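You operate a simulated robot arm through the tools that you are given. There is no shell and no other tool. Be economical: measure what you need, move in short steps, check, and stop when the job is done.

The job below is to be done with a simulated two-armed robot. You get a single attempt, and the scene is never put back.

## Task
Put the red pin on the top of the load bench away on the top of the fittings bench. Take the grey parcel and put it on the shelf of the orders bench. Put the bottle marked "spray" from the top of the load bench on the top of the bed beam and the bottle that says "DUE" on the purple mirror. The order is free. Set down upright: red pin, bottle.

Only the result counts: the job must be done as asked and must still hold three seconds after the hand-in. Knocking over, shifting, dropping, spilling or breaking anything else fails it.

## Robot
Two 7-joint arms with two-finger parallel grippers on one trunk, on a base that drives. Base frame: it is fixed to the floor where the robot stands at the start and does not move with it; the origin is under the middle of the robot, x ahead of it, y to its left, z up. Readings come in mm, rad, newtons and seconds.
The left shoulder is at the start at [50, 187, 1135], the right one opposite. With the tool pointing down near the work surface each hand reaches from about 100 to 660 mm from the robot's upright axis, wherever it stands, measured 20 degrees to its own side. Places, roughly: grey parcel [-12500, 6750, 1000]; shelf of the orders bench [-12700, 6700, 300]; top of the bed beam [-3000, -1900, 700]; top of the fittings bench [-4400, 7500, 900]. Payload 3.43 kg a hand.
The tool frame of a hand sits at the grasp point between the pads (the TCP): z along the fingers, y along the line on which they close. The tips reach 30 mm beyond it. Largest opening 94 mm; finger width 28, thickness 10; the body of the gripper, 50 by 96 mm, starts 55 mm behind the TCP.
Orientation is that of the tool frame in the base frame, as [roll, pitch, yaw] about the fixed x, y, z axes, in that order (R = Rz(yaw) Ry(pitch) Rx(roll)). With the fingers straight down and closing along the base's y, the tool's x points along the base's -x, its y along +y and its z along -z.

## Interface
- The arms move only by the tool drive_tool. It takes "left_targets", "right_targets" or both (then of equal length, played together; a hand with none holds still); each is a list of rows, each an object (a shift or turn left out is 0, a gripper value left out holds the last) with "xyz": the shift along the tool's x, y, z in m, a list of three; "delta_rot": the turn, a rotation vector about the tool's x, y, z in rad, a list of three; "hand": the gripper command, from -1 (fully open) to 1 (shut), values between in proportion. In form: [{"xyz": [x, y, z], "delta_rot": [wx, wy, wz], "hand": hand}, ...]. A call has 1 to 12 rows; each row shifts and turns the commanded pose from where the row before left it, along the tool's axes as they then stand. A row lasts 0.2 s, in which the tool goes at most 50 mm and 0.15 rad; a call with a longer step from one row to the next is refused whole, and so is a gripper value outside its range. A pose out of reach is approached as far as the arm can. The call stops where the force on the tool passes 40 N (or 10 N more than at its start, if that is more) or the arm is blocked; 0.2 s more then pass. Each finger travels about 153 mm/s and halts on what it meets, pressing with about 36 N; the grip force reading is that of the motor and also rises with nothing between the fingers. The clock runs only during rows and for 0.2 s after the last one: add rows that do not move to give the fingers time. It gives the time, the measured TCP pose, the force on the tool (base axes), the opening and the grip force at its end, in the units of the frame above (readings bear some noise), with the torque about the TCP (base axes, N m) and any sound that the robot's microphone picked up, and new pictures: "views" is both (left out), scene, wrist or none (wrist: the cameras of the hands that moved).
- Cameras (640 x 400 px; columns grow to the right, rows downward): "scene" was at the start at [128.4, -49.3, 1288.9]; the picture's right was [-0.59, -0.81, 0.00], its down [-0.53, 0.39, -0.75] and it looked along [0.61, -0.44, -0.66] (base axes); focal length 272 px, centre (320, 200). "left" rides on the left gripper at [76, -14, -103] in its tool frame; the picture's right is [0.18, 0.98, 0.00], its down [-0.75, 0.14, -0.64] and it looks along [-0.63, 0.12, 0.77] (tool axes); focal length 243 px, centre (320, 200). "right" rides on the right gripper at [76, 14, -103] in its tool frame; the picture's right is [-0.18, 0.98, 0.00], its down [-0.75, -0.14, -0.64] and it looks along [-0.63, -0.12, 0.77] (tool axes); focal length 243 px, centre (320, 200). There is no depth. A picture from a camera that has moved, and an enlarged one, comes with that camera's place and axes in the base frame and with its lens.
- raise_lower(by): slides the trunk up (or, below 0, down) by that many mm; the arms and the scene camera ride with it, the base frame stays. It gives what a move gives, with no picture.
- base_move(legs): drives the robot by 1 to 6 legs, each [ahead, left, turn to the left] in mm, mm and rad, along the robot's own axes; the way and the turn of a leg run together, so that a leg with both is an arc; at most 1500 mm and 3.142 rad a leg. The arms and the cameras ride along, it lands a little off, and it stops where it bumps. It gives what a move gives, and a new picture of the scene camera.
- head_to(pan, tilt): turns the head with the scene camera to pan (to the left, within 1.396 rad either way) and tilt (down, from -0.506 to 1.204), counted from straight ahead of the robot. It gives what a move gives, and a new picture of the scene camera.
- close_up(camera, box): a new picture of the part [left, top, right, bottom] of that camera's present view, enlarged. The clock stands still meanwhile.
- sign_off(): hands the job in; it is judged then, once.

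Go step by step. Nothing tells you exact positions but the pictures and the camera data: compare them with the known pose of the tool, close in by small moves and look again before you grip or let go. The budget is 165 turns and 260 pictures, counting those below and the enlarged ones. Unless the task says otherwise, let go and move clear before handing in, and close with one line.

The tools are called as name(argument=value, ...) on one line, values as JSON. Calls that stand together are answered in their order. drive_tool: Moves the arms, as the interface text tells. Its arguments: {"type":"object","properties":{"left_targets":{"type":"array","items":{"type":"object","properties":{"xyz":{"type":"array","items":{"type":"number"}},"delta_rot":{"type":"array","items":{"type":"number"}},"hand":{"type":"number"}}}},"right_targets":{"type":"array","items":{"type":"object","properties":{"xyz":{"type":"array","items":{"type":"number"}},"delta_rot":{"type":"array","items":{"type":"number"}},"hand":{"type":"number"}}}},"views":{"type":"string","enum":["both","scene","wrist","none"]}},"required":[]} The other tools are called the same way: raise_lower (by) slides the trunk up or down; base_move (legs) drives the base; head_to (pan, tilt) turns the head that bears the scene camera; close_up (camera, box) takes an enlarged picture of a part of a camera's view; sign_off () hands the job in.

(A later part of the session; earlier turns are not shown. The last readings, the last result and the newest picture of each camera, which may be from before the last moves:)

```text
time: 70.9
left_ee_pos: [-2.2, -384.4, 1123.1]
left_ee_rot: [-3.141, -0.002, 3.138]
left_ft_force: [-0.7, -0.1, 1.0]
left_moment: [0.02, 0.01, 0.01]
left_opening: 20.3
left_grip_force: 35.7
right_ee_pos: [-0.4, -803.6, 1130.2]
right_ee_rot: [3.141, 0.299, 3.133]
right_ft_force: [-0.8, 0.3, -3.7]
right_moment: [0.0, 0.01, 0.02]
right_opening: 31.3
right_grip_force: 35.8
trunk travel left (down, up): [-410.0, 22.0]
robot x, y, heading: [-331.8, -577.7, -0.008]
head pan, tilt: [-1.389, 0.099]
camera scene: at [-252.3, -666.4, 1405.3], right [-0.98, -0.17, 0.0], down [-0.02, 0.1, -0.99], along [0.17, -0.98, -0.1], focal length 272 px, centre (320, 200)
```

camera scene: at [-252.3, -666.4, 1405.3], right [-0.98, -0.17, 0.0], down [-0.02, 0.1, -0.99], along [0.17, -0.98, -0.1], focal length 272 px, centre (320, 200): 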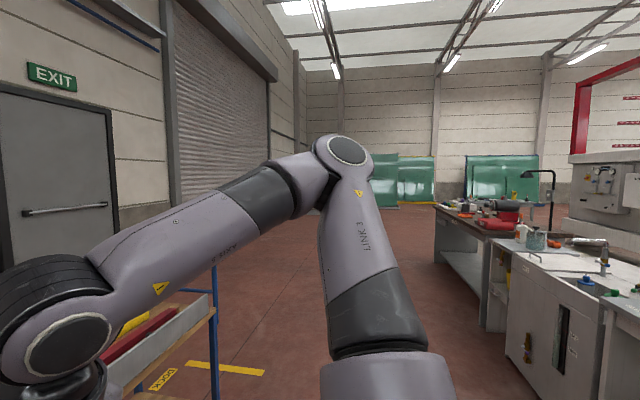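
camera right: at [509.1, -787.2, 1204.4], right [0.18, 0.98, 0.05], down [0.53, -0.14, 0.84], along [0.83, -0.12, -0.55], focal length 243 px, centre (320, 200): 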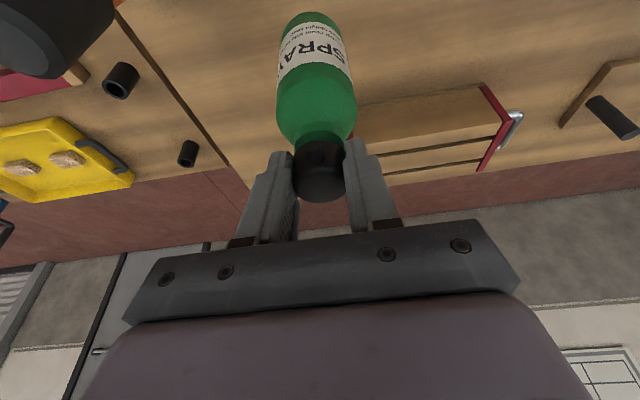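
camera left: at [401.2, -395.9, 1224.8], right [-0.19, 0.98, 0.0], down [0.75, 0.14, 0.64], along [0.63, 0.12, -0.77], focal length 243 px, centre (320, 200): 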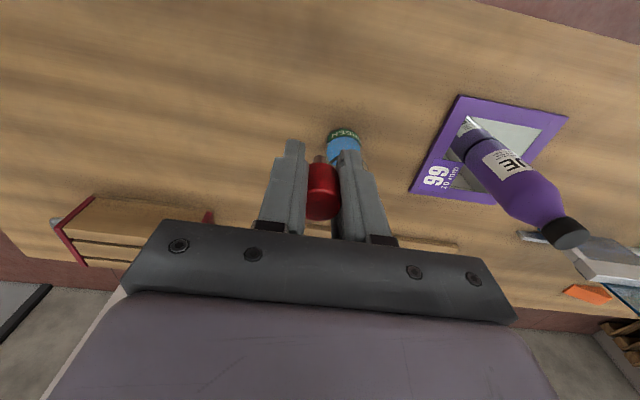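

The bed beam is behind me. Turning around in two steps to look at the way.

base_move(legs=[[-200, 0, 0], [0, 0, -2.4]])

head_to(pan=0.0, tilt=0.25)

head_to(pan=-0.9, tilt=0.25)

```text
time: 78.1
left_ee_pos: [-633.5, -937.9, 1123.3]
left_ee_rot: [3.141, -0.003, 0.757]
left_ft_force: [-1.0, 0.3, -0.9]
left_moment: [0.02, -0.02, 0.02]
left_opening: 20.0
left_grip_force: 36.1
right_ee_pos: [-923.1, -635.3, 1130.3]
right_ee_rot: [3.14, 0.298, 0.75]
right_ft_force: [0.1, 0.7, -3.3]
right_moment: [0.0, 0.0, -0.02]
right_opening: 31.3
right_grip_force: 36.2
trunk travel left (down, up): [-410.0, 22.0]
robot x, y, heading: [-529.5, -573.8, -2.389]
head pan, tilt: [-1.389, 0.099]
camera scene: at [-644.3, -559.3, 1405.3], right [0.59, 0.8, 0.0], down [0.08, -0.06, -0.99], along [-0.8, 0.59, -0.1], focal length 272 px, centre (320, 200)
```

scene: 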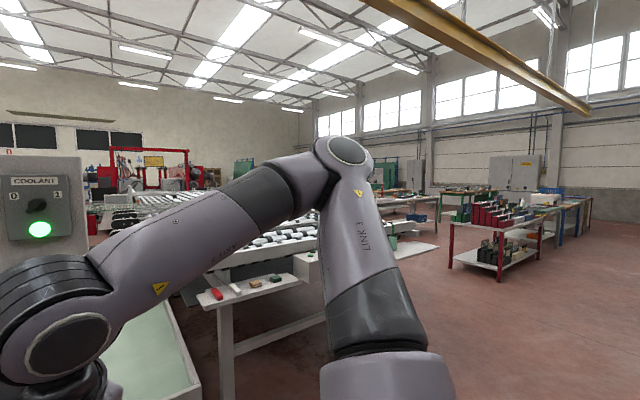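

```text
time: 79.7
left_ee_pos: [-633.9, -936.8, 1122.8]
left_ee_rot: [-3.141, -0.001, 0.755]
left_ft_force: [-0.5, 0.2, 0.3]
left_moment: [-0.01, 0.02, -0.02]
left_opening: 20.0
left_grip_force: 35.7
right_ee_pos: [-923.9, -634.2, 1130.8]
right_ee_rot: [-3.141, 0.299, 0.752]
right_ft_force: [0.5, 0.4, -3.4]
right_moment: [-0.04, -0.03, -0.02]
right_opening: 31.4
right_grip_force: 35.8
trunk travel left (down, up): [-410.0, 22.0]
robot x, y, heading: [-530.8, -573.5, -2.388]
head pan, tilt: [0.0, 0.25]
camera scene: at [-638.4, -677.8, 1391.3], right [-0.68, 0.73, 0.0], down [0.18, 0.17, -0.97], along [-0.71, -0.66, -0.25], focal length 272 px, centre (320, 200)
```

scene: 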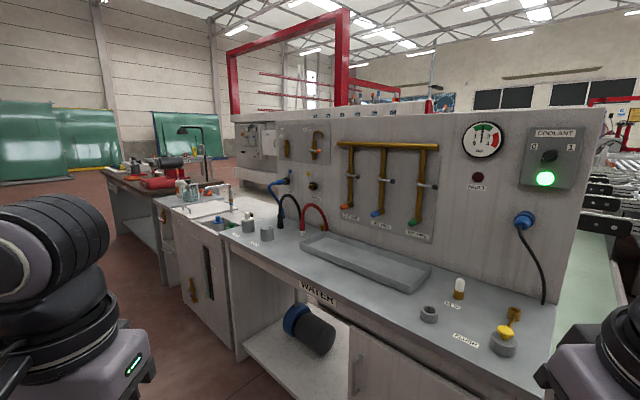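

```text
time: 80.9
left_ee_pos: [-634.5, -937.4, 1123.5]
left_ee_rot: [-3.14, -0.003, 0.754]
left_ft_force: [0.2, 0.0, 0.5]
left_moment: [-0.01, 0.03, 0.01]
left_opening: 19.7
left_grip_force: 35.9
right_ee_pos: [-922.5, -634.8, 1131.6]
right_ee_rot: [3.14, 0.298, 0.752]
right_ft_force: [-0.3, -0.6, -4.5]
right_moment: [0.04, -0.03, -0.02]
right_opening: 31.1
right_grip_force: 36.1
trunk travel left (down, up): [-410.0, 22.0]
robot x, y, heading: [-530.3, -574.3, -2.389]
head pan, tilt: [-0.901, 0.25]
camera scene: at [-662.6, -600.3, 1391.3], right [0.15, 0.99, 0.0], down [0.24, -0.04, -0.97], along [-0.96, 0.14, -0.25], focal length 272 px, centre (320, 200)
```

scene: 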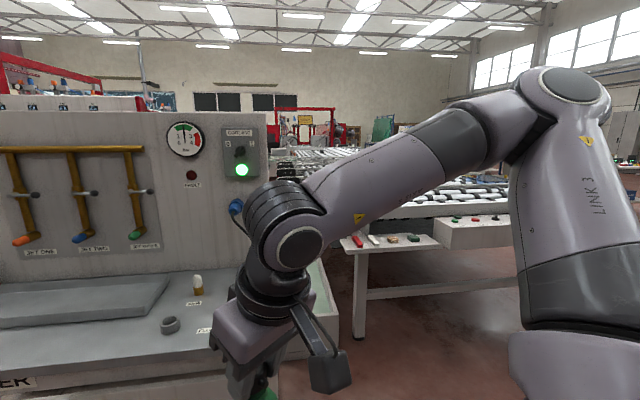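

A test bench with back panel stands between me and the bed beam, so I must go around its north end. I'll face west and strafe north.

base_move(legs=[[0, 0, -0.753], [0, -1300, 0]])

head_to(pan=0.3, tilt=0.3)

```text
time: 89.5
left_ee_pos: [-836.6, 567.2, 1123.8]
left_ee_rot: [-3.141, -0.001, -0.038]
left_ft_force: [0.2, 0.0, 0.4]
left_moment: [-0.02, -0.02, 0.01]
left_opening: 20.0
left_grip_force: 35.7
right_ee_pos: [-824.5, 985.0, 1130.6]
right_ee_rot: [3.141, 0.299, -0.042]
right_ft_force: [-0.4, 0.0, -3.8]
right_moment: [-0.01, -0.08, 0.03]
right_opening: 31.4
right_grip_force: 35.8
trunk travel left (down, up): [-410.0, 22.0]
robot x, y, heading: [-506.0, 743.5, 3.103]
head pan, tilt: [-0.901, 0.25]
camera scene: at [-616.1, 825.1, 1391.3], right [0.81, 0.59, 0.0], down [0.15, -0.2, -0.97], along [-0.57, 0.78, -0.25], focal length 272 px, centre (320, 200)
```

scene: 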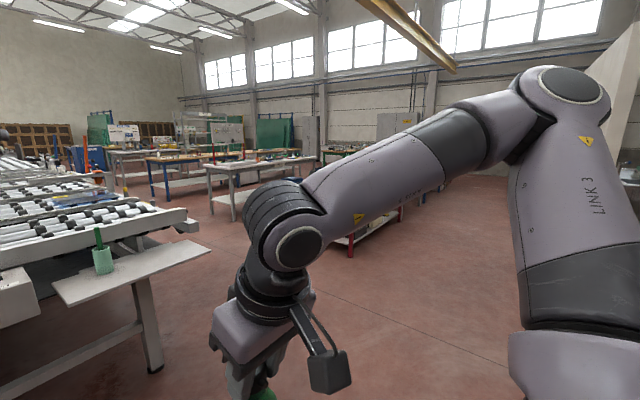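

```text
time: 90.9
left_ee_pos: [-837.3, 567.0, 1124.5]
left_ee_rot: [-3.141, -0.003, -0.039]
left_ft_force: [0.6, 0.6, -0.6]
left_moment: [0.03, 0.03, -0.04]
left_opening: 20.1
left_grip_force: 36.2
right_ee_pos: [-823.7, 985.4, 1131.5]
right_ee_rot: [3.142, 0.298, -0.042]
right_ft_force: [-0.3, 0.6, -3.5]
right_moment: [0.02, -0.04, -0.01]
right_opening: 31.2
right_grip_force: 36.0
trunk travel left (down, up): [-410.0, 22.0]
robot x, y, heading: [-503.1, 748.5, 3.1]
head pan, tilt: [0.3, 0.3]
camera scene: at [-651.4, 725.5, 1386.6], right [-0.26, 0.97, 0.0], down [0.29, 0.08, -0.96], along [-0.92, -0.25, -0.3], focal length 272 px, centre (320, 200)
```

scene: 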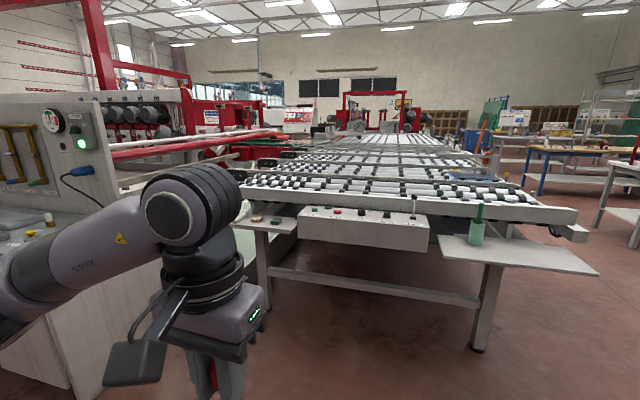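

A long roller line runs west from here, so the bed behind the panel must be reached from the south. I'll strafe back south along the aisle and look.

base_move(legs=[[0, 0, 0.04], [0, 1500, 0], [0, 1500, 0]])

head_to(pan=1.2, tilt=0.2)

```text
time: 105.7
left_ee_pos: [-872.2, -2432.3, 1124.2]
left_ee_rot: [3.141, -0.003, -0.017]
left_ft_force: [-0.2, -0.2, -0.5]
left_moment: [0.01, 0.02, 0.01]
left_opening: 19.9
left_grip_force: 35.8
right_ee_pos: [-867.9, -2014.5, 1131.1]
right_ee_rot: [-3.141, 0.301, -0.022]
right_ft_force: [0.5, -0.5, -4.2]
right_moment: [0.0, -0.02, -0.01]
right_opening: 31.2
right_grip_force: 36.2
trunk travel left (down, up): [-410.0, 22.0]
robot x, y, heading: [-540.0, -2247.5, 3.121]
head pan, tilt: [0.3, 0.3]
camera scene: at [-689.4, -2271.0, 1386.6], right [-0.28, 0.96, 0.0], down [0.28, 0.08, -0.96], along [-0.92, -0.26, -0.3], focal length 272 px, centre (320, 200)
```

scene: 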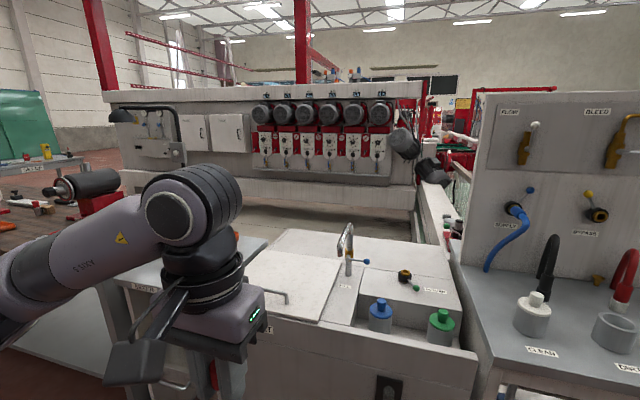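

```text
time: 106.9
left_ee_pos: [-871.6, -2431.6, 1123.5]
left_ee_rot: [-3.14, -0.001, -0.019]
left_ft_force: [0.3, -0.6, -0.7]
left_moment: [-0.03, -0.02, 0.03]
left_opening: 19.7
left_grip_force: 35.8
right_ee_pos: [-867.3, -2014.6, 1131.1]
right_ee_rot: [-3.14, 0.299, -0.022]
right_ft_force: [0.9, -1.3, -2.9]
right_moment: [-0.01, 0.0, -0.01]
right_opening: 31.2
right_grip_force: 36.1
trunk travel left (down, up): [-410.0, 22.0]
robot x, y, heading: [-545.0, -2245.9, 3.124]
head pan, tilt: [1.201, 0.201]
camera scene: at [-635.2, -2331.1, 1395.9], right [-0.92, 0.38, 0.0], down [0.08, 0.18, -0.98], along [-0.37, -0.91, -0.2], focal length 272 px, centre (320, 200)
```

scene: 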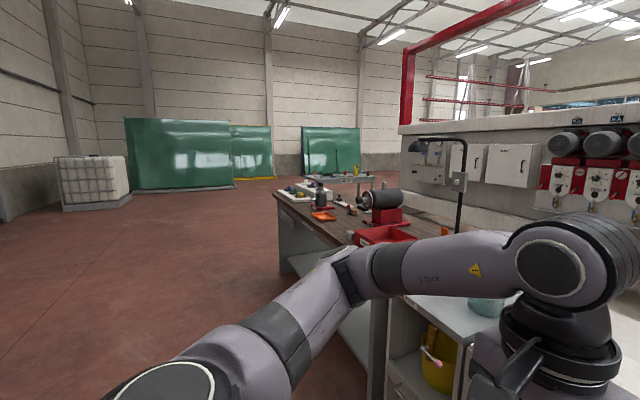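

head_to(pan=-0.1, tilt=0.3)

close_up(camera="scene", box=[40, 80, 400, 305])

```text
time: 108.4
left_ee_pos: [-873.6, -2432.4, 1124.6]
left_ee_rot: [3.141, -0.002, -0.017]
left_ft_force: [-0.2, 0.3, -1.4]
left_moment: [-0.03, 0.02, 0.04]
left_opening: 20.2
left_grip_force: 36.5
right_ee_pos: [-867.2, -2015.3, 1130.4]
right_ee_rot: [-3.141, 0.299, -0.023]
right_ft_force: [-0.7, -0.4, -3.7]
right_moment: [0.01, -0.03, -0.01]
right_opening: 31.3
right_grip_force: 36.0
trunk travel left (down, up): [-410.0, 22.0]
robot x, y, heading: [-539.9, -2248.1, 3.126]
head pan, tilt: [-0.099, 0.3]
camera scene: at [-692.4, -2233.9, 1386.6], right [0.12, 0.99, 0.0], down [0.29, -0.04, -0.96], along [-0.95, 0.11, -0.3], focal length 272 px, centre (320, 200)
```

scene: 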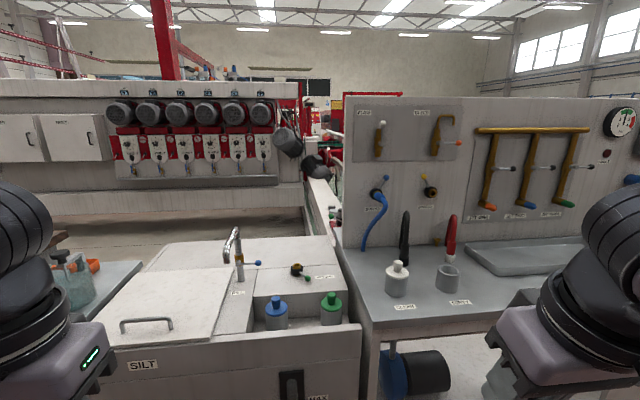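

```text
1.78 times, centred on (220, 192) of scene
camera zoom: at [-692.4, -2233.9, 1386.6], right [0.12, 0.99, 0.0], down [0.29, -0.04, -0.96], along [-0.95, 0.11, -0.3], focal length 484 px, centre (498, 213)
```

zoom: 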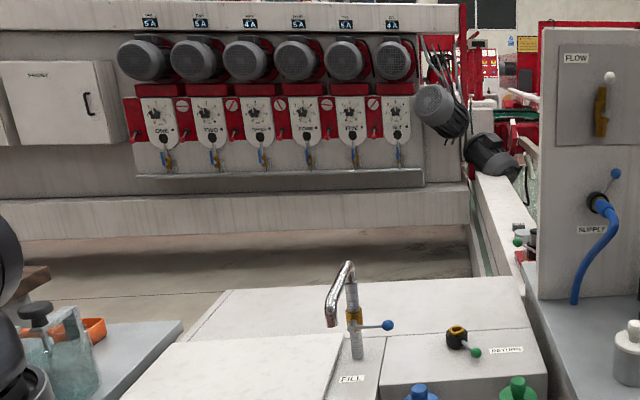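

The bed beam appears to be the low white beam running along x near y≈-1950, behind these counters; I'd reach it from the south side aisle. Driving further south to see the way in.

base_move(legs=[[0, 0, 0.017], [0, 1500, 0], [0, 1500, 0]])

head_to(pan=0.55, tilt=0.35)

```text
time: 123.3
left_ee_pos: [-815.2, -5474.3, 1123.7]
left_ee_rot: [-3.141, -0.002, 0.024]
left_ft_force: [0.1, 1.1, -0.2]
left_moment: [0.02, 0.0, -0.02]
left_opening: 20.2
left_grip_force: 36.3
right_ee_pos: [-826.4, -5056.9, 1130.3]
right_ee_rot: [-3.139, 0.298, 0.02]
right_ft_force: [0.7, -0.5, -3.7]
right_moment: [-0.02, 0.0, 0.01]
right_opening: 31.1
right_grip_force: 36.0
trunk travel left (down, up): [-410.0, 22.0]
robot x, y, heading: [-494.7, -5277.1, -3.123]
head pan, tilt: [-0.099, 0.3]
camera scene: at [-643.9, -5269.0, 1386.6], right [0.08, 1.0, 0.0], down [0.29, -0.02, -0.96], along [-0.95, 0.08, -0.3], focal length 272 px, centre (320, 200)
```

scene: 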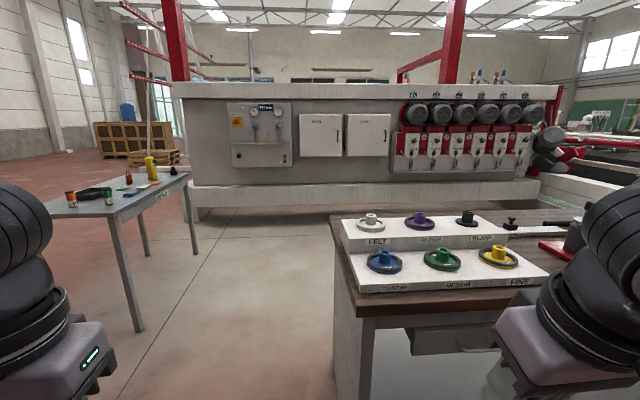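

```text
time: 124.3
left_ee_pos: [-815.1, -5474.9, 1123.9]
left_ee_rot: [3.141, -0.002, 0.024]
left_ft_force: [1.3, 0.2, 1.0]
left_moment: [0.02, 0.0, 0.0]
left_opening: 20.0
left_grip_force: 36.2
right_ee_pos: [-827.6, -5058.3, 1130.1]
right_ee_rot: [-3.138, 0.3, 0.019]
right_ft_force: [0.6, -0.3, -3.8]
right_moment: [0.01, -0.02, 0.0]
right_opening: 31.1
right_grip_force: 35.8
trunk travel left (down, up): [-410.0, 22.0]
robot x, y, heading: [-495.5, -5275.7, -3.123]
head pan, tilt: [0.55, 0.351]
camera scene: at [-629.2, -5326.4, 1381.9], right [-0.54, 0.84, 0.0], down [0.29, 0.19, -0.94], along [-0.79, -0.51, -0.34], focal length 272 px, centre (320, 200)
```

scene: 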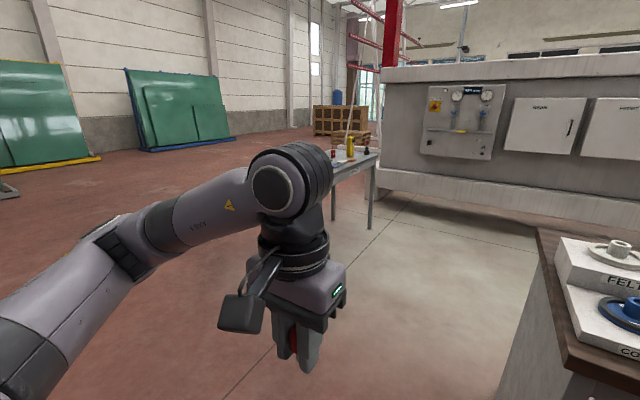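

I can see the way: south of the brown bench, then a wide aisle beside the machine. I'll drive west through the gap, then turn north.

base_move(legs=[[0, 430, -0.018], [1500, 0, 0], [580, 0, 0], [0, 0, -1.571]])

head_to(pan=0.0, tilt=0.3)

```text
time: 140.7
left_ee_pos: [-2768.2, -5398.1, 1123.8]
left_ee_rot: [3.141, -0.001, -1.554]
left_ft_force: [1.0, 0.6, -0.2]
left_moment: [0.03, 0.01, 0.02]
left_opening: 20.1
left_grip_force: 35.7
right_ee_pos: [-2351.0, -5388.7, 1130.9]
right_ee_rot: [-3.141, 0.298, -1.559]
right_ft_force: [0.6, -0.6, -4.0]
right_moment: [-0.08, 0.01, -0.01]
right_opening: 30.4
right_grip_force: 35.8
trunk travel left (down, up): [-410.0, 22.0]
robot x, y, heading: [-2572.6, -5719.7, 1.587]
head pan, tilt: [0.55, 0.351]
camera scene: at [-2619.3, -5583.1, 1381.9], right [0.84, 0.54, 0.0], down [0.18, -0.29, -0.94], along [-0.5, 0.79, -0.34], focal length 272 px, centre (320, 200)
```

scene: 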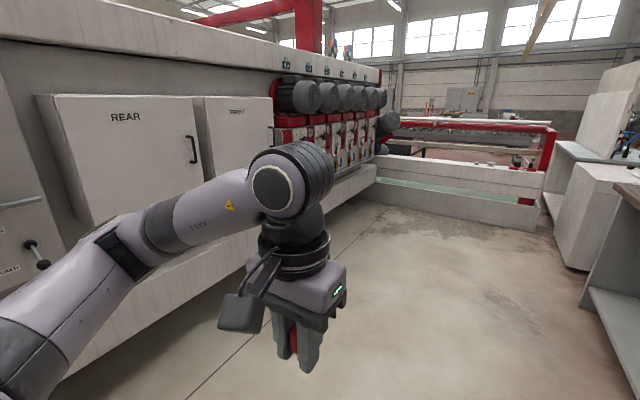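

```text
time: 141.7
left_ee_pos: [-2768.5, -5398.6, 1122.7]
left_ee_rot: [-3.141, 0.001, -1.553]
left_ft_force: [-0.5, 0.1, 0.9]
left_moment: [-0.01, 0.03, 0.01]
left_opening: 20.2
left_grip_force: 35.7
right_ee_pos: [-2350.8, -5389.2, 1130.6]
right_ee_rot: [-3.14, 0.298, -1.558]
right_ft_force: [-1.0, 0.5, -3.2]
right_moment: [-0.05, 0.02, -0.01]
right_opening: 30.5
right_grip_force: 35.6
trunk travel left (down, up): [-410.0, 22.0]
robot x, y, heading: [-2570.3, -5718.4, 1.586]
head pan, tilt: [0.0, 0.3]
camera scene: at [-2571.0, -5568.4, 1386.6], right [1.0, 0.02, 0.0], down [0.0, -0.3, -0.96], along [-0.02, 0.96, -0.3], focal length 272 px, centre (320, 200)
```

scene: 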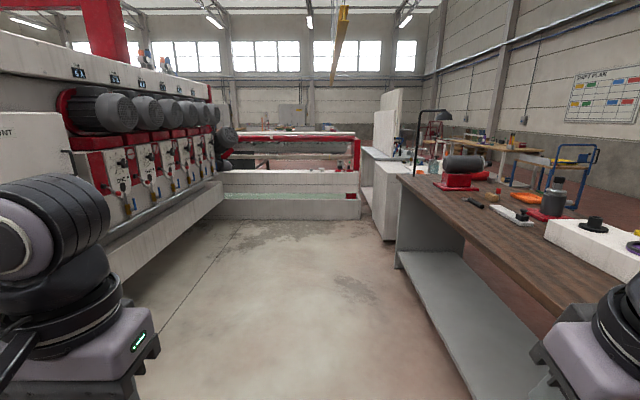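

The aisle is clear, with the bed beam crossing at its far end. Driving north.

base_move(legs=[[0, 0, -0.016], [1500, 0, 0], [900, 0, 0]])

head_to(pan=0.0, tilt=0.6)

```text
time: 153.8
left_ee_pos: [-2766.1, -2988.8, 1124.1]
left_ee_rot: [-3.141, -0.003, -1.571]
left_ft_force: [-0.2, 0.3, 0.1]
left_moment: [-0.05, 0.01, 0.01]
left_opening: 20.0
left_grip_force: 36.2
right_ee_pos: [-2348.1, -2986.8, 1130.5]
right_ee_rot: [-3.139, 0.296, -1.574]
right_ft_force: [0.0, 0.0, -3.9]
right_moment: [-0.03, -0.04, -0.01]
right_opening: 30.6
right_grip_force: 36.0
trunk travel left (down, up): [-410.0, 22.0]
robot x, y, heading: [-2574.1, -3311.7, 1.572]
head pan, tilt: [0.0, 0.3]
camera scene: at [-2571.4, -3162.9, 1386.5], right [1.0, 0.0, 0.0], down [0.0, -0.3, -0.96], along [0.0, 0.96, -0.3], focal length 272 px, centre (320, 200)
```

scene: 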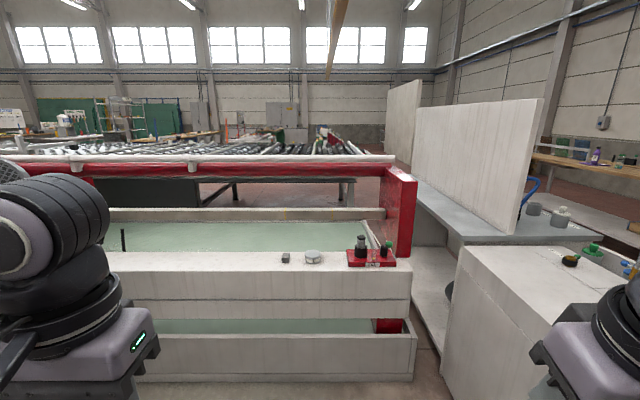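

```text
time: 154.6
left_ee_pos: [-2765.1, -2988.9, 1123.3]
left_ee_rot: [-3.141, 0.0, -1.57]
left_ft_force: [-0.6, -0.1, -0.2]
left_moment: [0.03, 0.05, 0.0]
left_opening: 20.1
left_grip_force: 36.3
right_ee_pos: [-2347.8, -2986.8, 1130.7]
right_ee_rot: [-3.14, 0.297, -1.574]
right_ft_force: [-0.5, 0.1, -3.4]
right_moment: [-0.04, -0.02, -0.02]
right_opening: 30.2
right_grip_force: 35.7
trunk travel left (down, up): [-410.0, 22.0]
robot x, y, heading: [-2574.6, -3316.6, 1.566]
head pan, tilt: [0.0, 0.6]
camera scene: at [-2571.4, -3168.1, 1359.2], right [1.0, 0.0, 0.0], down [0.0, -0.56, -0.83], along [0.0, 0.83, -0.56], focal length 272 px, centre (320, 200)
```

scene: 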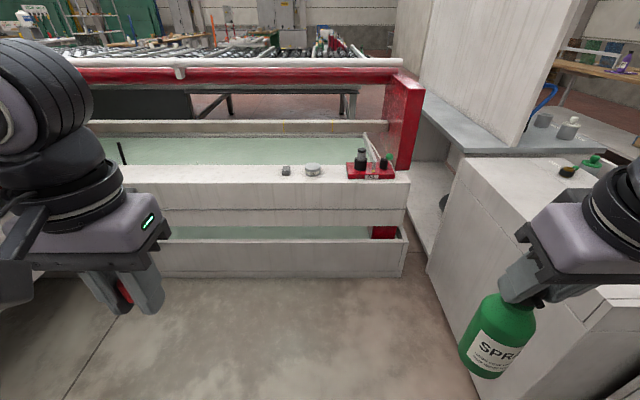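

The bed beam's top spans y≈-2036…-1832, with a few small items near x≈-2745 and -2607. I'll aim for a clear spot at x≈-2900, so strafe left and go ahead.

base_move(legs=[[0, 550, 0], [820, 0, 0]])

head_to(pan=-0.2, tilt=0.85)

```text
time: 161.8
left_ee_pos: [-3322.8, -2162.2, 1123.2]
left_ee_rot: [3.141, -0.002, -1.562]
left_ft_force: [-0.2, 0.0, -0.7]
left_moment: [0.01, 0.0, -0.02]
left_opening: 20.0
left_grip_force: 36.1
right_ee_pos: [-2906.0, -2158.5, 1130.9]
right_ee_rot: [-3.14, 0.298, -1.569]
right_ft_force: [0.0, 0.8, -3.6]
right_moment: [-0.02, 0.03, 0.01]
right_opening: 30.8
right_grip_force: 35.9
trunk travel left (down, up): [-410.0, 22.0]
robot x, y, heading: [-3128.3, -2484.7, 1.577]
head pan, tilt: [0.0, 0.6]
camera scene: at [-3127.7, -2340.2, 1359.1], right [1.0, 0.0, 0.0], down [0.0, -0.57, -0.82], along [0.0, 0.82, -0.57], focal length 272 px, centre (320, 200)
```

scene: 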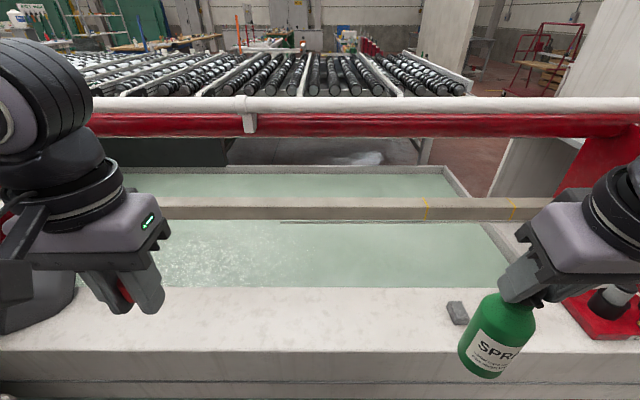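

```text
time: 162.6
left_ee_pos: [-3322.3, -2162.9, 1123.7]
left_ee_rot: [-3.141, 0.0, -1.564]
left_ft_force: [-0.4, 0.3, -0.1]
left_moment: [0.02, 0.04, 0.01]
left_opening: 20.0
left_grip_force: 36.2
right_ee_pos: [-2905.2, -2157.7, 1130.4]
right_ee_rot: [-3.139, 0.297, -1.57]
right_ft_force: [-0.7, 0.0, -3.6]
right_moment: [-0.05, -0.01, 0.01]
right_opening: 30.9
right_grip_force: 35.4
trunk travel left (down, up): [-410.0, 22.0]
robot x, y, heading: [-3130.3, -2484.6, 1.573]
head pan, tilt: [-0.201, 0.85]
camera scene: at [-3112.1, -2352.1, 1338.3], right [0.98, -0.2, 0.0], down [-0.15, -0.74, -0.66], along [0.13, 0.65, -0.75], focal length 272 px, centre (320, 200)
```

scene: 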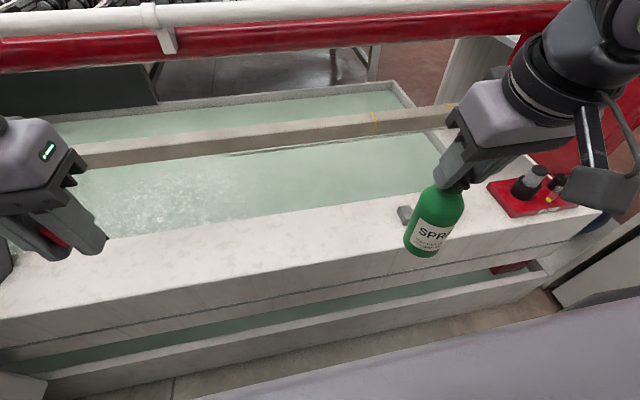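

The beam's top is at z≈695 here. I'll edge ahead 80 mm, then extend the bottle over [-2925,-1925] and lower it part-way.

base_move(legs=[[80, 0, 0]])

drive_tool(right_targets=[{"xyz": [-0.0365, 0.006, 0.0113]}, {"xyz": [-0.0365, 0.006, 0.0113]}, {"xyz": [-0.0365, 0.006, 0.0113]}, {"xyz": [-0.0365, 0.006, 0.0113]}, {"xyz": [0.0118, 0, 0.0382]}, {"xyz": [0.0118, 0, 0.0382]}, {"xyz": [0.0118, 0, 0.0382]}, {"xyz": [0.0118, 0, 0.0382]}, {"xyz": [0.0118, 0, 0.0382]}, {}], views="both")

```text
time: 163.6
left_ee_pos: [-3322.3, -2082.3, 1124.0]
left_ee_rot: [3.139, -0.001, -1.565]
left_ft_force: [-0.2, 0.5, -0.5]
left_moment: [0.01, 0.01, 0.02]
left_opening: 19.9
left_grip_force: 35.9
right_ee_pos: [-2904.7, -2078.8, 1129.8]
right_ee_rot: [-3.14, 0.297, -1.57]
right_ft_force: [-0.3, 0.2, -5.0]
right_moment: [-0.03, 0.03, 0.01]
right_opening: 30.8
right_grip_force: 36.1
trunk travel left (down, up): [-410.0, 22.0]
robot x, y, heading: [-3129.4, -2407.2, 1.568]
head pan, tilt: [-0.201, 0.85]
camera scene: at [-3112.1, -2272.6, 1338.1], right [0.98, -0.2, 0.0], down [-0.15, -0.74, -0.66], along [0.13, 0.65, -0.75], focal length 272 px, centre (320, 200)
```

scene: 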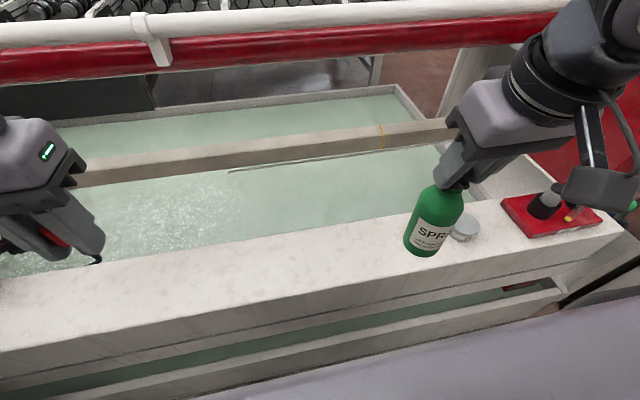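

```text
time: 165.8
left_ee_pos: [-3322.9, -2085.1, 1124.6]
left_ee_rot: [-3.141, 0.001, -1.567]
left_ft_force: [0.0, 0.6, 0.3]
left_moment: [0.03, 0.0, -0.01]
left_opening: 20.0
left_grip_force: 36.0
right_ee_pos: [-2923.9, -1932.9, 933.3]
right_ee_rot: [3.141, 0.3, -1.57]
right_ft_force: [-0.7, 0.3, -3.7]
right_moment: [-0.07, 0.02, 0.0]
right_opening: 31.5
right_grip_force: 36.0
right hand out of reach, approached as far as the arm can: row 9
trunk travel left (down, up): [-410.0, 22.0]
robot x, y, heading: [-3126.9, -2410.7, 1.572]
head pan, tilt: [-0.201, 0.85]
camera scene: at [-3112.3, -2273.4, 1338.2], right [0.98, -0.2, 0.0], down [-0.15, -0.74, -0.66], along [0.13, 0.65, -0.75], focal length 272 px, centre (320, 200)
camera right: at [-2937.1, -2034.4, 1010.0], right [-0.98, 0.18, 0.05], down [0.14, 0.53, 0.83], along [0.12, 0.83, -0.55], focal length 243 px, centre (320, 200)
```

scene: 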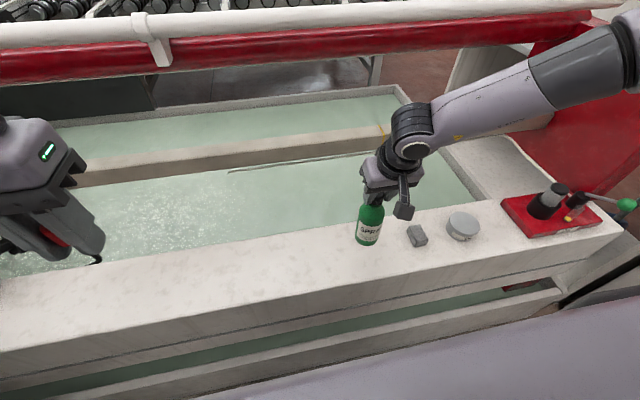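
right: 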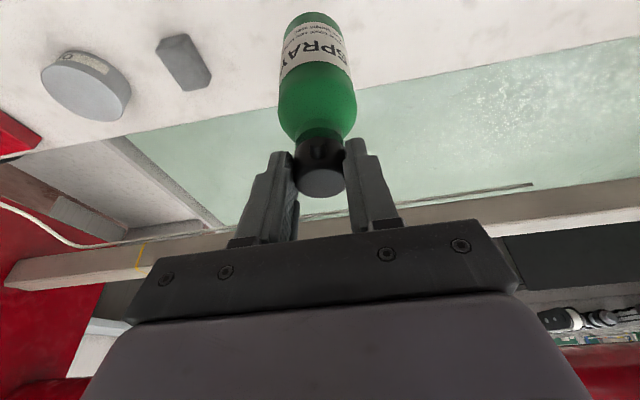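

The arm is at its low limit with the trunk raised, so I'll lower by the trunk instead.

raise_lower(by=-50)

close_up(camera="scene", box=[300, 150, 460, 290])

```text
time: 166.8
left_ee_pos: [-3323.1, -2083.6, 1073.1]
left_ee_rot: [-3.141, 0.001, -1.565]
left_ft_force: [-0.2, -1.1, 0.5]
left_moment: [0.03, -0.02, -0.03]
left_opening: 20.0
left_grip_force: 36.5
right_ee_pos: [-2922.7, -1931.7, 884.7]
right_ee_rot: [-3.141, 0.299, -1.571]
right_ft_force: [-0.6, -0.5, -3.4]
right_moment: [-0.04, 0.0, 0.0]
right_opening: 31.4
right_grip_force: 35.6
trunk travel left (down, up): [-360.0, 72.0]
robot x, y, heading: [-3129.3, -2409.7, 1.573]
head pan, tilt: [-0.201, 0.85]
```

```text
2.86 times, centred on (380, 220) of scene
camera zoom: at [-3112.1, -2273.6, 1288.2], right [0.98, -0.2, 0.0], down [-0.15, -0.74, -0.66], along [0.13, 0.65, -0.75], focal length 777 px, centre (149, 143)
```

zoom: 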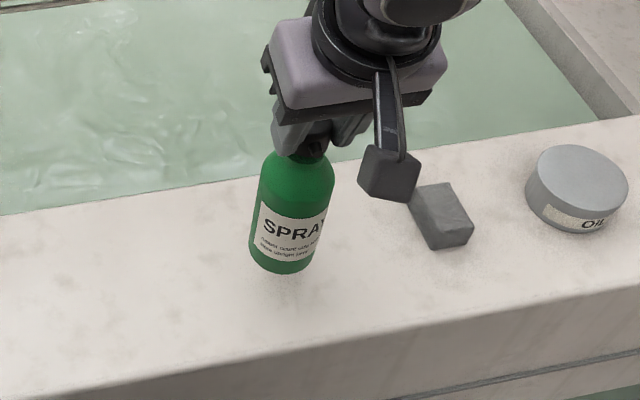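

raise_lower(by=-8)

raise_lower(by=-4)

close_up(camera="scene", box=[300, 150, 460, 290])

```text
time: 167.3
left_ee_pos: [-3323.2, -2082.5, 1065.4]
left_ee_rot: [-3.14, 0.0, -1.565]
left_ft_force: [-0.3, -0.4, 0.3]
left_moment: [0.02, 0.02, 0.04]
left_opening: 20.1
left_grip_force: 35.3
right_ee_pos: [-2923.1, -1931.0, 876.9]
right_ee_rot: [3.14, 0.298, -1.571]
right_ft_force: [-0.2, -0.8, -2.7]
right_moment: [-0.07, -0.03, -0.03]
right_opening: 31.5
right_grip_force: 35.6
trunk travel left (down, up): [-352.0, 80.0]
robot x, y, heading: [-3130.9, -2408.4, 1.575]
head pan, tilt: [-0.201, 0.85]
```

```text
time: 167.8
left_ee_pos: [-3321.4, -2084.5, 1062.8]
left_ee_rot: [3.141, -0.001, -1.564]
left_ft_force: [0.0, -0.4, -0.1]
left_moment: [0.02, 0.03, -0.01]
left_opening: 20.1
left_grip_force: 36.1
right_ee_pos: [-2923.7, -1931.2, 871.2]
right_ee_rot: [3.141, 0.298, -1.571]
right_ft_force: [1.0, -0.8, -4.2]
right_moment: [-0.06, 0.01, 0.01]
right_opening: 31.4
right_grip_force: 35.9
trunk travel left (down, up): [-348.0, 84.0]
robot x, y, heading: [-3130.1, -2408.6, 1.573]
head pan, tilt: [-0.201, 0.85]
```

```text
2.86 times, centred on (380, 220) of scene
camera zoom: at [-3112.1, -2273.5, 1276.2], right [0.98, -0.2, 0.0], down [-0.15, -0.74, -0.66], along [0.13, 0.65, -0.75], focal length 777 px, centre (149, 143)
```

zoom: 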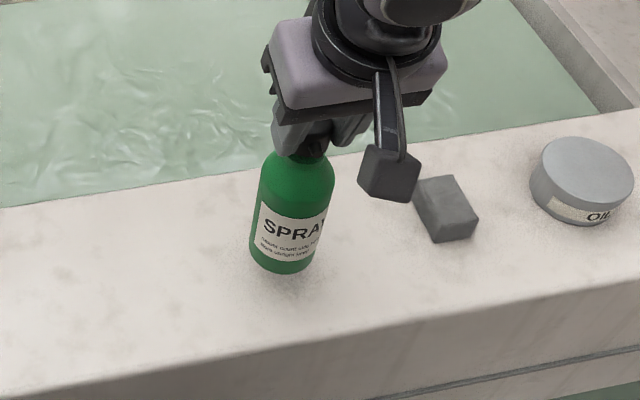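

raise_lower(by=-3)

raise_lower(by=-2)

```text
time: 168.4
left_ee_pos: [-3321.8, -2083.3, 1059.4]
left_ee_rot: [3.141, 0.001, -1.566]
left_ft_force: [0.3, -0.5, 0.0]
left_moment: [0.0, -0.01, -0.02]
left_opening: 19.9
left_grip_force: 36.0
right_ee_pos: [-2924.5, -1932.6, 870.2]
right_ee_rot: [-3.141, 0.299, -1.571]
right_ft_force: [-0.4, -0.1, -4.6]
right_moment: [-0.04, 0.05, 0.04]
right_opening: 31.3
right_grip_force: 36.2
trunk travel left (down, up): [-345.0, 87.0]
robot x, y, heading: [-3129.0, -2410.9, 1.57]
head pan, tilt: [-0.201, 0.85]
```

```text
time: 168.9
left_ee_pos: [-3323.5, -2083.7, 1057.5]
left_ee_rot: [3.141, 0.0, -1.565]
left_ft_force: [-1.2, -0.6, -0.1]
left_moment: [0.01, 0.03, 0.03]
left_opening: 20.0
left_grip_force: 35.9
right_ee_pos: [-2923.6, -1932.3, 868.4]
right_ee_rot: [3.142, 0.298, -1.572]
right_ft_force: [-0.2, 0.4, -3.7]
right_moment: [-0.03, 0.02, 0.05]
right_opening: 31.3
right_grip_force: 36.0
trunk travel left (down, up): [-343.0, 89.0]
robot x, y, heading: [-3130.7, -2408.4, 1.566]
head pan, tilt: [-0.201, 0.85]
```

raise_lower(by=-3)

raise_lower(by=-2)

close_up(camera="scene", box=[330, 190, 430, 270])

```text
time: 169.4
left_ee_pos: [-3323.2, -2083.3, 1053.3]
left_ee_rot: [-3.141, -0.001, -1.564]
left_ft_force: [0.2, 0.3, -0.6]
left_moment: [-0.03, -0.01, -0.01]
left_opening: 19.9
left_grip_force: 35.6
right_ee_pos: [-2923.1, -1932.1, 864.5]
right_ee_rot: [3.141, 0.298, -1.568]
right_ft_force: [-0.8, 1.0, -4.4]
right_moment: [0.03, 0.03, 0.02]
right_opening: 31.3
right_grip_force: 35.9
trunk travel left (down, up): [-340.0, 92.0]
robot x, y, heading: [-3125.0, -2410.3, 1.574]
head pan, tilt: [-0.201, 0.85]
```

```text
time: 169.9
left_ee_pos: [-3323.8, -2085.0, 1051.6]
left_ee_rot: [3.142, 0.001, -1.565]
left_ft_force: [0.3, -0.4, -1.3]
left_moment: [0.02, 0.01, -0.01]
left_opening: 20.0
left_grip_force: 35.7
right_ee_pos: [-2923.7, -1931.7, 861.7]
right_ee_rot: [-3.141, 0.299, -1.57]
right_ft_force: [0.1, 0.1, -4.1]
right_moment: [-0.03, 0.01, 0.0]
right_opening: 31.6
right_grip_force: 35.6
trunk travel left (down, up): [-338.0, 94.0]
robot x, y, heading: [-3131.6, -2407.9, 1.571]
head pan, tilt: [-0.201, 0.85]
```

```text
5.00 times, centred on (380, 230) of scene
camera zoom: at [-3112.1, -2273.5, 1266.2], right [0.98, -0.2, 0.0], down [-0.15, -0.74, -0.66], along [0.13, 0.65, -0.75], focal length 1360 px, centre (20, 50)
```

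zoom: 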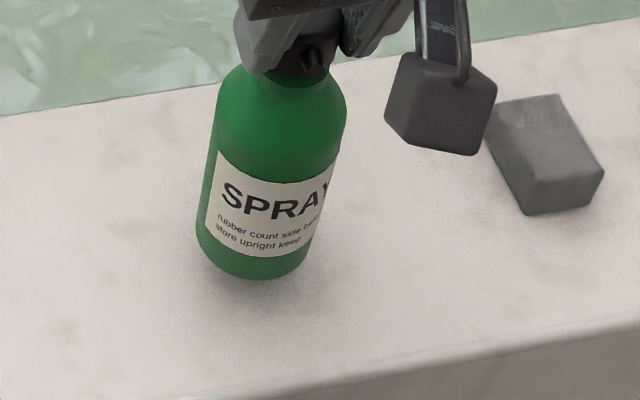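

raise_lower(by=-4)

raise_lower(by=-3)

close_up(camera="scene", box=[330, 190, 430, 270])

```text
time: 170.5
left_ee_pos: [-3323.4, -2084.6, 1046.8]
left_ee_rot: [-3.141, 0.001, -1.565]
left_ft_force: [-0.5, -0.3, -0.9]
left_moment: [0.01, -0.03, -0.01]
left_opening: 20.0
left_grip_force: 36.2
right_ee_pos: [-2923.6, -1931.0, 858.8]
right_ee_rot: [3.141, 0.3, -1.57]
right_ft_force: [0.4, 0.2, -4.0]
right_moment: [-0.02, 0.04, -0.02]
right_opening: 31.7
right_grip_force: 36.0
trunk travel left (down, up): [-334.0, 98.0]
robot x, y, heading: [-3127.8, -2409.4, 1.568]
head pan, tilt: [-0.201, 0.85]
```

```text
time: 171.0
left_ee_pos: [-3322.9, -2083.2, 1044.0]
left_ee_rot: [3.141, 0.001, -1.565]
left_ft_force: [0.2, 0.0, -0.1]
left_moment: [0.01, 0.01, -0.01]
left_opening: 19.9
left_grip_force: 36.1
right_ee_pos: [-2924.5, -1930.7, 856.7]
right_ee_rot: [-3.141, 0.297, -1.571]
right_ft_force: [0.5, 0.3, -3.9]
right_moment: [-0.06, 0.0, 0.0]
right_opening: 31.4
right_grip_force: 36.2
trunk travel left (down, up): [-331.0, 101.0]
robot x, y, heading: [-3127.8, -2409.4, 1.57]
head pan, tilt: [-0.201, 0.85]
```

```text
5.00 times, centred on (380, 230) of scene
camera zoom: at [-3112.1, -2273.5, 1259.2], right [0.98, -0.2, 0.0], down [-0.15, -0.74, -0.66], along [0.13, 0.65, -0.75], focal length 1360 px, centre (20, 50)
```

zoom: 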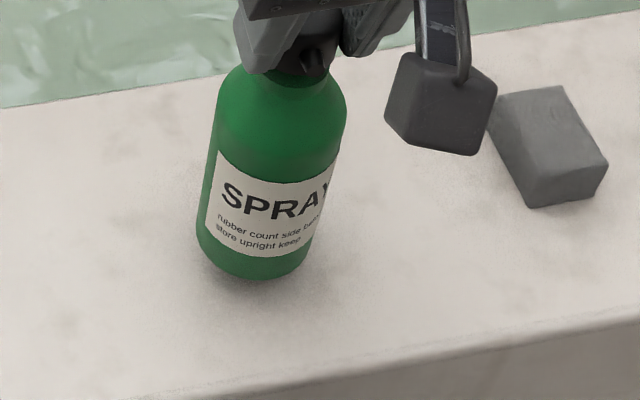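

raise_lower(by=-3)

raise_lower(by=-2)

raise_lower(by=-2)

```text
time: 171.5
left_ee_pos: [-3323.1, -2084.5, 1043.1]
left_ee_rot: [-3.14, 0.0, -1.565]
left_ft_force: [-0.7, -0.5, -0.7]
left_moment: [-0.02, 0.02, 0.0]
left_opening: 19.9
left_grip_force: 35.7
right_ee_pos: [-2923.2, -1931.2, 853.0]
right_ee_rot: [3.141, 0.298, -1.571]
right_ft_force: [0.7, 0.9, -3.7]
right_moment: [-0.04, -0.03, -0.01]
right_opening: 31.3
right_grip_force: 35.8
trunk travel left (down, up): [-328.0, 104.0]
robot x, y, heading: [-3128.3, -2408.2, 1.577]
head pan, tilt: [-0.201, 0.85]
```

```text
time: 172.0
left_ee_pos: [-3322.2, -2084.0, 1039.6]
left_ee_rot: [3.141, 0.001, -1.565]
left_ft_force: [0.0, -0.3, 0.4]
left_moment: [0.0, -0.04, -0.01]
left_opening: 20.1
left_grip_force: 36.3
right_ee_pos: [-2923.2, -1930.0, 850.4]
right_ee_rot: [-3.141, 0.297, -1.57]
right_ft_force: [0.0, 0.2, -4.0]
right_moment: [-0.05, -0.03, 0.01]
right_opening: 31.5
right_grip_force: 36.6
trunk travel left (down, up): [-326.0, 106.0]
robot x, y, heading: [-3126.7, -2408.0, 1.573]
head pan, tilt: [-0.201, 0.85]
```

```text
time: 172.5
left_ee_pos: [-3322.5, -2083.7, 1037.6]
left_ee_rot: [3.141, 0.002, -1.566]
left_ft_force: [0.0, -0.4, -1.0]
left_moment: [0.0, -0.01, 0.02]
left_opening: 20.0
left_grip_force: 35.7
right_ee_pos: [-2922.7, -1930.8, 849.3]
right_ee_rot: [-3.141, 0.298, -1.571]
right_ft_force: [0.6, -0.2, -3.4]
right_moment: [-0.01, 0.02, 0.0]
right_opening: 31.2
right_grip_force: 36.0
trunk travel left (down, up): [-324.0, 108.0]
robot x, y, heading: [-3130.1, -2411.8, 1.572]
head pan, tilt: [-0.201, 0.85]
```

raise_lower(by=-2)

raise_lower(by=-2)

close_up(camera="scene", box=[340, 210, 410, 260])

```text
time: 173.1
left_ee_pos: [-3322.0, -2083.8, 1034.3]
left_ee_rot: [3.14, 0.0, -1.566]
left_ft_force: [0.1, -0.9, 0.5]
left_moment: [0.04, 0.06, -0.02]
left_opening: 20.1
left_grip_force: 35.7
right_ee_pos: [-2924.6, -1931.2, 846.3]
right_ee_rot: [-3.141, 0.299, -1.569]
right_ft_force: [-0.4, 0.0, -3.8]
right_moment: [0.0, 0.04, -0.04]
right_opening: 31.7
right_grip_force: 35.8
trunk travel left (down, up): [-322.0, 110.0]
robot x, y, heading: [-3128.0, -2408.1, 1.572]
head pan, tilt: [-0.201, 0.85]
```

```text
time: 173.6
left_ee_pos: [-3323.2, -2084.5, 1032.9]
left_ee_rot: [-3.141, 0.001, -1.565]
left_ft_force: [-1.0, -0.5, 0.0]
left_moment: [0.03, -0.01, -0.01]
left_opening: 20.0
left_grip_force: 36.2
right_ee_pos: [-2924.2, -1931.3, 845.7]
right_ee_rot: [3.141, 0.298, -1.57]
right_ft_force: [0.6, 0.6, -3.2]
right_moment: [-0.04, 0.01, 0.01]
right_opening: 31.3
right_grip_force: 35.8
trunk travel left (down, up): [-320.0, 112.0]
robot x, y, heading: [-3128.8, -2411.2, 1.569]
head pan, tilt: [-0.201, 0.85]
```

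```text
8.00 times, centred on (375, 235) of scene
camera zoom: at [-3112.1, -2273.5, 1248.2], right [0.98, -0.2, 0.0], down [-0.15, -0.74, -0.66], along [0.13, 0.65, -0.75], focal length 2176 px, centre (-120, -80)
```

zoom: 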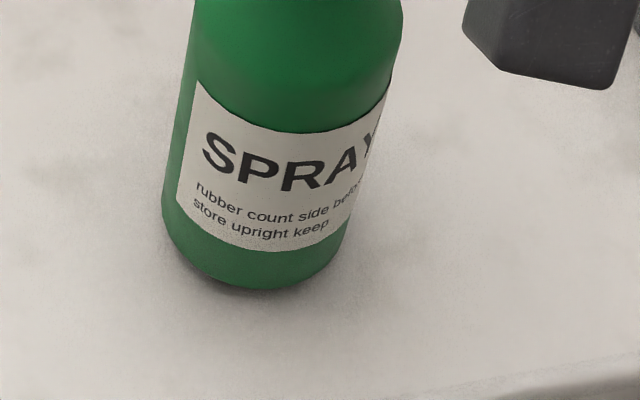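

drive_tool(right_targets=[{"xyz": [0.0006, 0, 0.0019]}, {"xyz": [0.0006, 0, 0.0019]}, {}], views="none")

raise_lower(by=-2)

```text
time: 174.4
left_ee_pos: [-3324.4, -2084.4, 1033.2]
left_ee_rot: [3.141, 0.0, -1.565]
left_ft_force: [-1.1, 0.0, 0.1]
left_moment: [0.0, 0.0, 0.0]
left_opening: 19.9
left_grip_force: 36.0
right_ee_pos: [-2921.9, -1931.4, 841.2]
right_ee_rot: [3.138, 0.298, -1.572]
right_ft_force: [0.3, -0.5, -3.1]
right_moment: [-0.05, -0.01, -0.01]
right_opening: 31.8
right_grip_force: 36.0
trunk travel left (down, up): [-320.0, 112.0]
robot x, y, heading: [-3128.0, -2405.3, 1.575]
head pan, tilt: [-0.201, 0.85]
```

```text
time: 174.9
left_ee_pos: [-3322.3, -2084.1, 1031.5]
left_ee_rot: [-3.141, 0.0, -1.566]
left_ft_force: [0.0, -0.9, -0.5]
left_moment: [0.0, -0.03, -0.02]
left_opening: 20.3
left_grip_force: 35.8
right_ee_pos: [-2921.3, -1932.0, 840.8]
right_ee_rot: [3.141, 0.297, -1.57]
right_ft_force: [0.0, 0.0, -3.0]
right_moment: [-0.03, 0.03, 0.0]
right_opening: 31.4
right_grip_force: 35.8
trunk travel left (down, up): [-318.0, 114.0]
robot x, y, heading: [-3128.6, -2410.9, 1.576]
head pan, tilt: [-0.201, 0.85]
```

The arm can lower now; creeping on with automatic stop.

drive_tool(right_targets=[{"xyz": [0.0006, 0, 0.0019]}, {"xyz": [0.0006, 0, 0.0019]}, {"xyz": [0.0006, 0, 0.0019]}, {"xyz": [0.0006, 0, 0.0019]}, {"xyz": [0.0006, 0, 0.0019]}, {"xyz": [0.0006, 0, 0.0019]}], views="none")

close_up(camera="scene", box=[340, 210, 410, 260])

```text
time: 176.3
left_ee_pos: [-3322.7, -2084.6, 1031.0]
left_ee_rot: [3.141, 0.0, -1.566]
left_ft_force: [-1.2, 0.6, -0.3]
left_moment: [0.0, -0.03, 0.03]
left_opening: 20.1
left_grip_force: 36.3
right_ee_pos: [-2917.8, -1931.7, 833.9]
right_ee_rot: [3.137, 0.301, -1.571]
right_ft_force: [-0.9, 1.6, 1.1]
right_moment: [0.17, 0.15, -0.01]
right_opening: 31.4
right_grip_force: 35.8
right hand out of reach, approached as far as the arm can: row 3, 6
trunk travel left (down, up): [-318.0, 114.0]
robot x, y, heading: [-3126.2, -2409.7, 1.571]
head pan, tilt: [-0.201, 0.85]
```

```text
8.00 times, centred on (375, 235) of scene
camera zoom: at [-3112.4, -2273.7, 1246.3], right [0.98, -0.2, 0.0], down [-0.15, -0.74, -0.66], along [0.13, 0.65, -0.75], focal length 2176 px, centre (-120, -80)
```

zoom: 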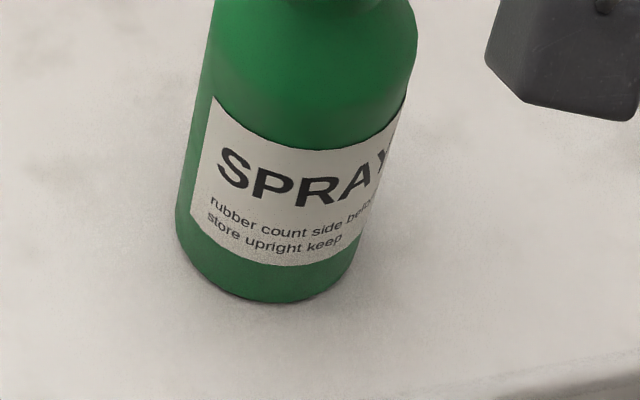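

It's touching (load taken up). Opening the right gripper.

drive_tool(right_targets=[{"hand": 0.25}, {"hand": 0.1}, {"hand": -0.3}, {"hand": -1}, {}], views="both")

```text
time: 177.5
left_ee_pos: [-3324.1, -2083.9, 1031.6]
left_ee_rot: [3.141, 0.0, -1.566]
left_ft_force: [0.5, 0.0, 0.1]
left_moment: [0.01, -0.04, 0.0]
left_opening: 20.1
left_grip_force: 36.2
right_ee_pos: [-2918.0, -1934.3, 834.7]
right_ee_rot: [3.14, 0.298, -1.57]
right_ft_force: [0.5, 0.0, 0.8]
right_moment: [0.0, 0.02, 0.02]
right_opening: 94.3
right_grip_force: 0.1
trunk travel left (down, up): [-318.0, 114.0]
robot x, y, heading: [-3131.9, -2408.4, 1.575]
head pan, tilt: [-0.201, 0.85]
camera scene: at [-3112.3, -2273.7, 1246.2], right [0.98, -0.2, 0.0], down [-0.15, -0.74, -0.66], along [0.13, 0.65, -0.75], focal length 272 px, centre (320, 200)
camera right: at [-2931.3, -2037.3, 909.7], right [-0.98, 0.17, 0.06], down [0.14, 0.53, 0.84], along [0.12, 0.83, -0.55], focal length 243 px, centre (320, 200)
```

scene: 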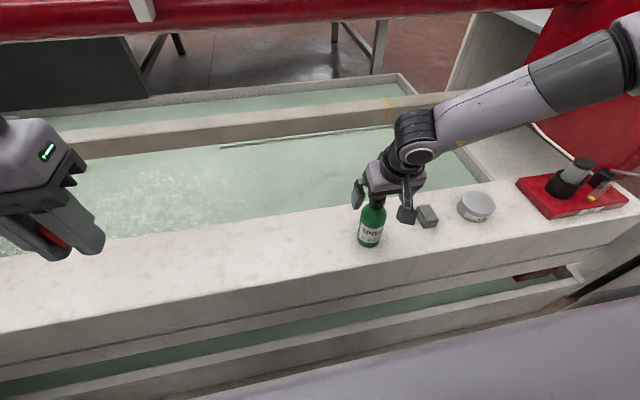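
right: 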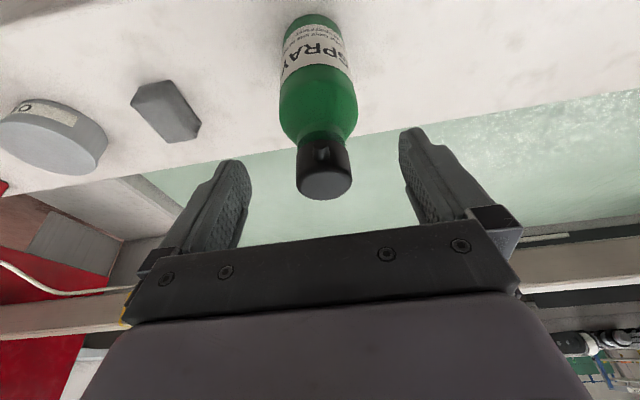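

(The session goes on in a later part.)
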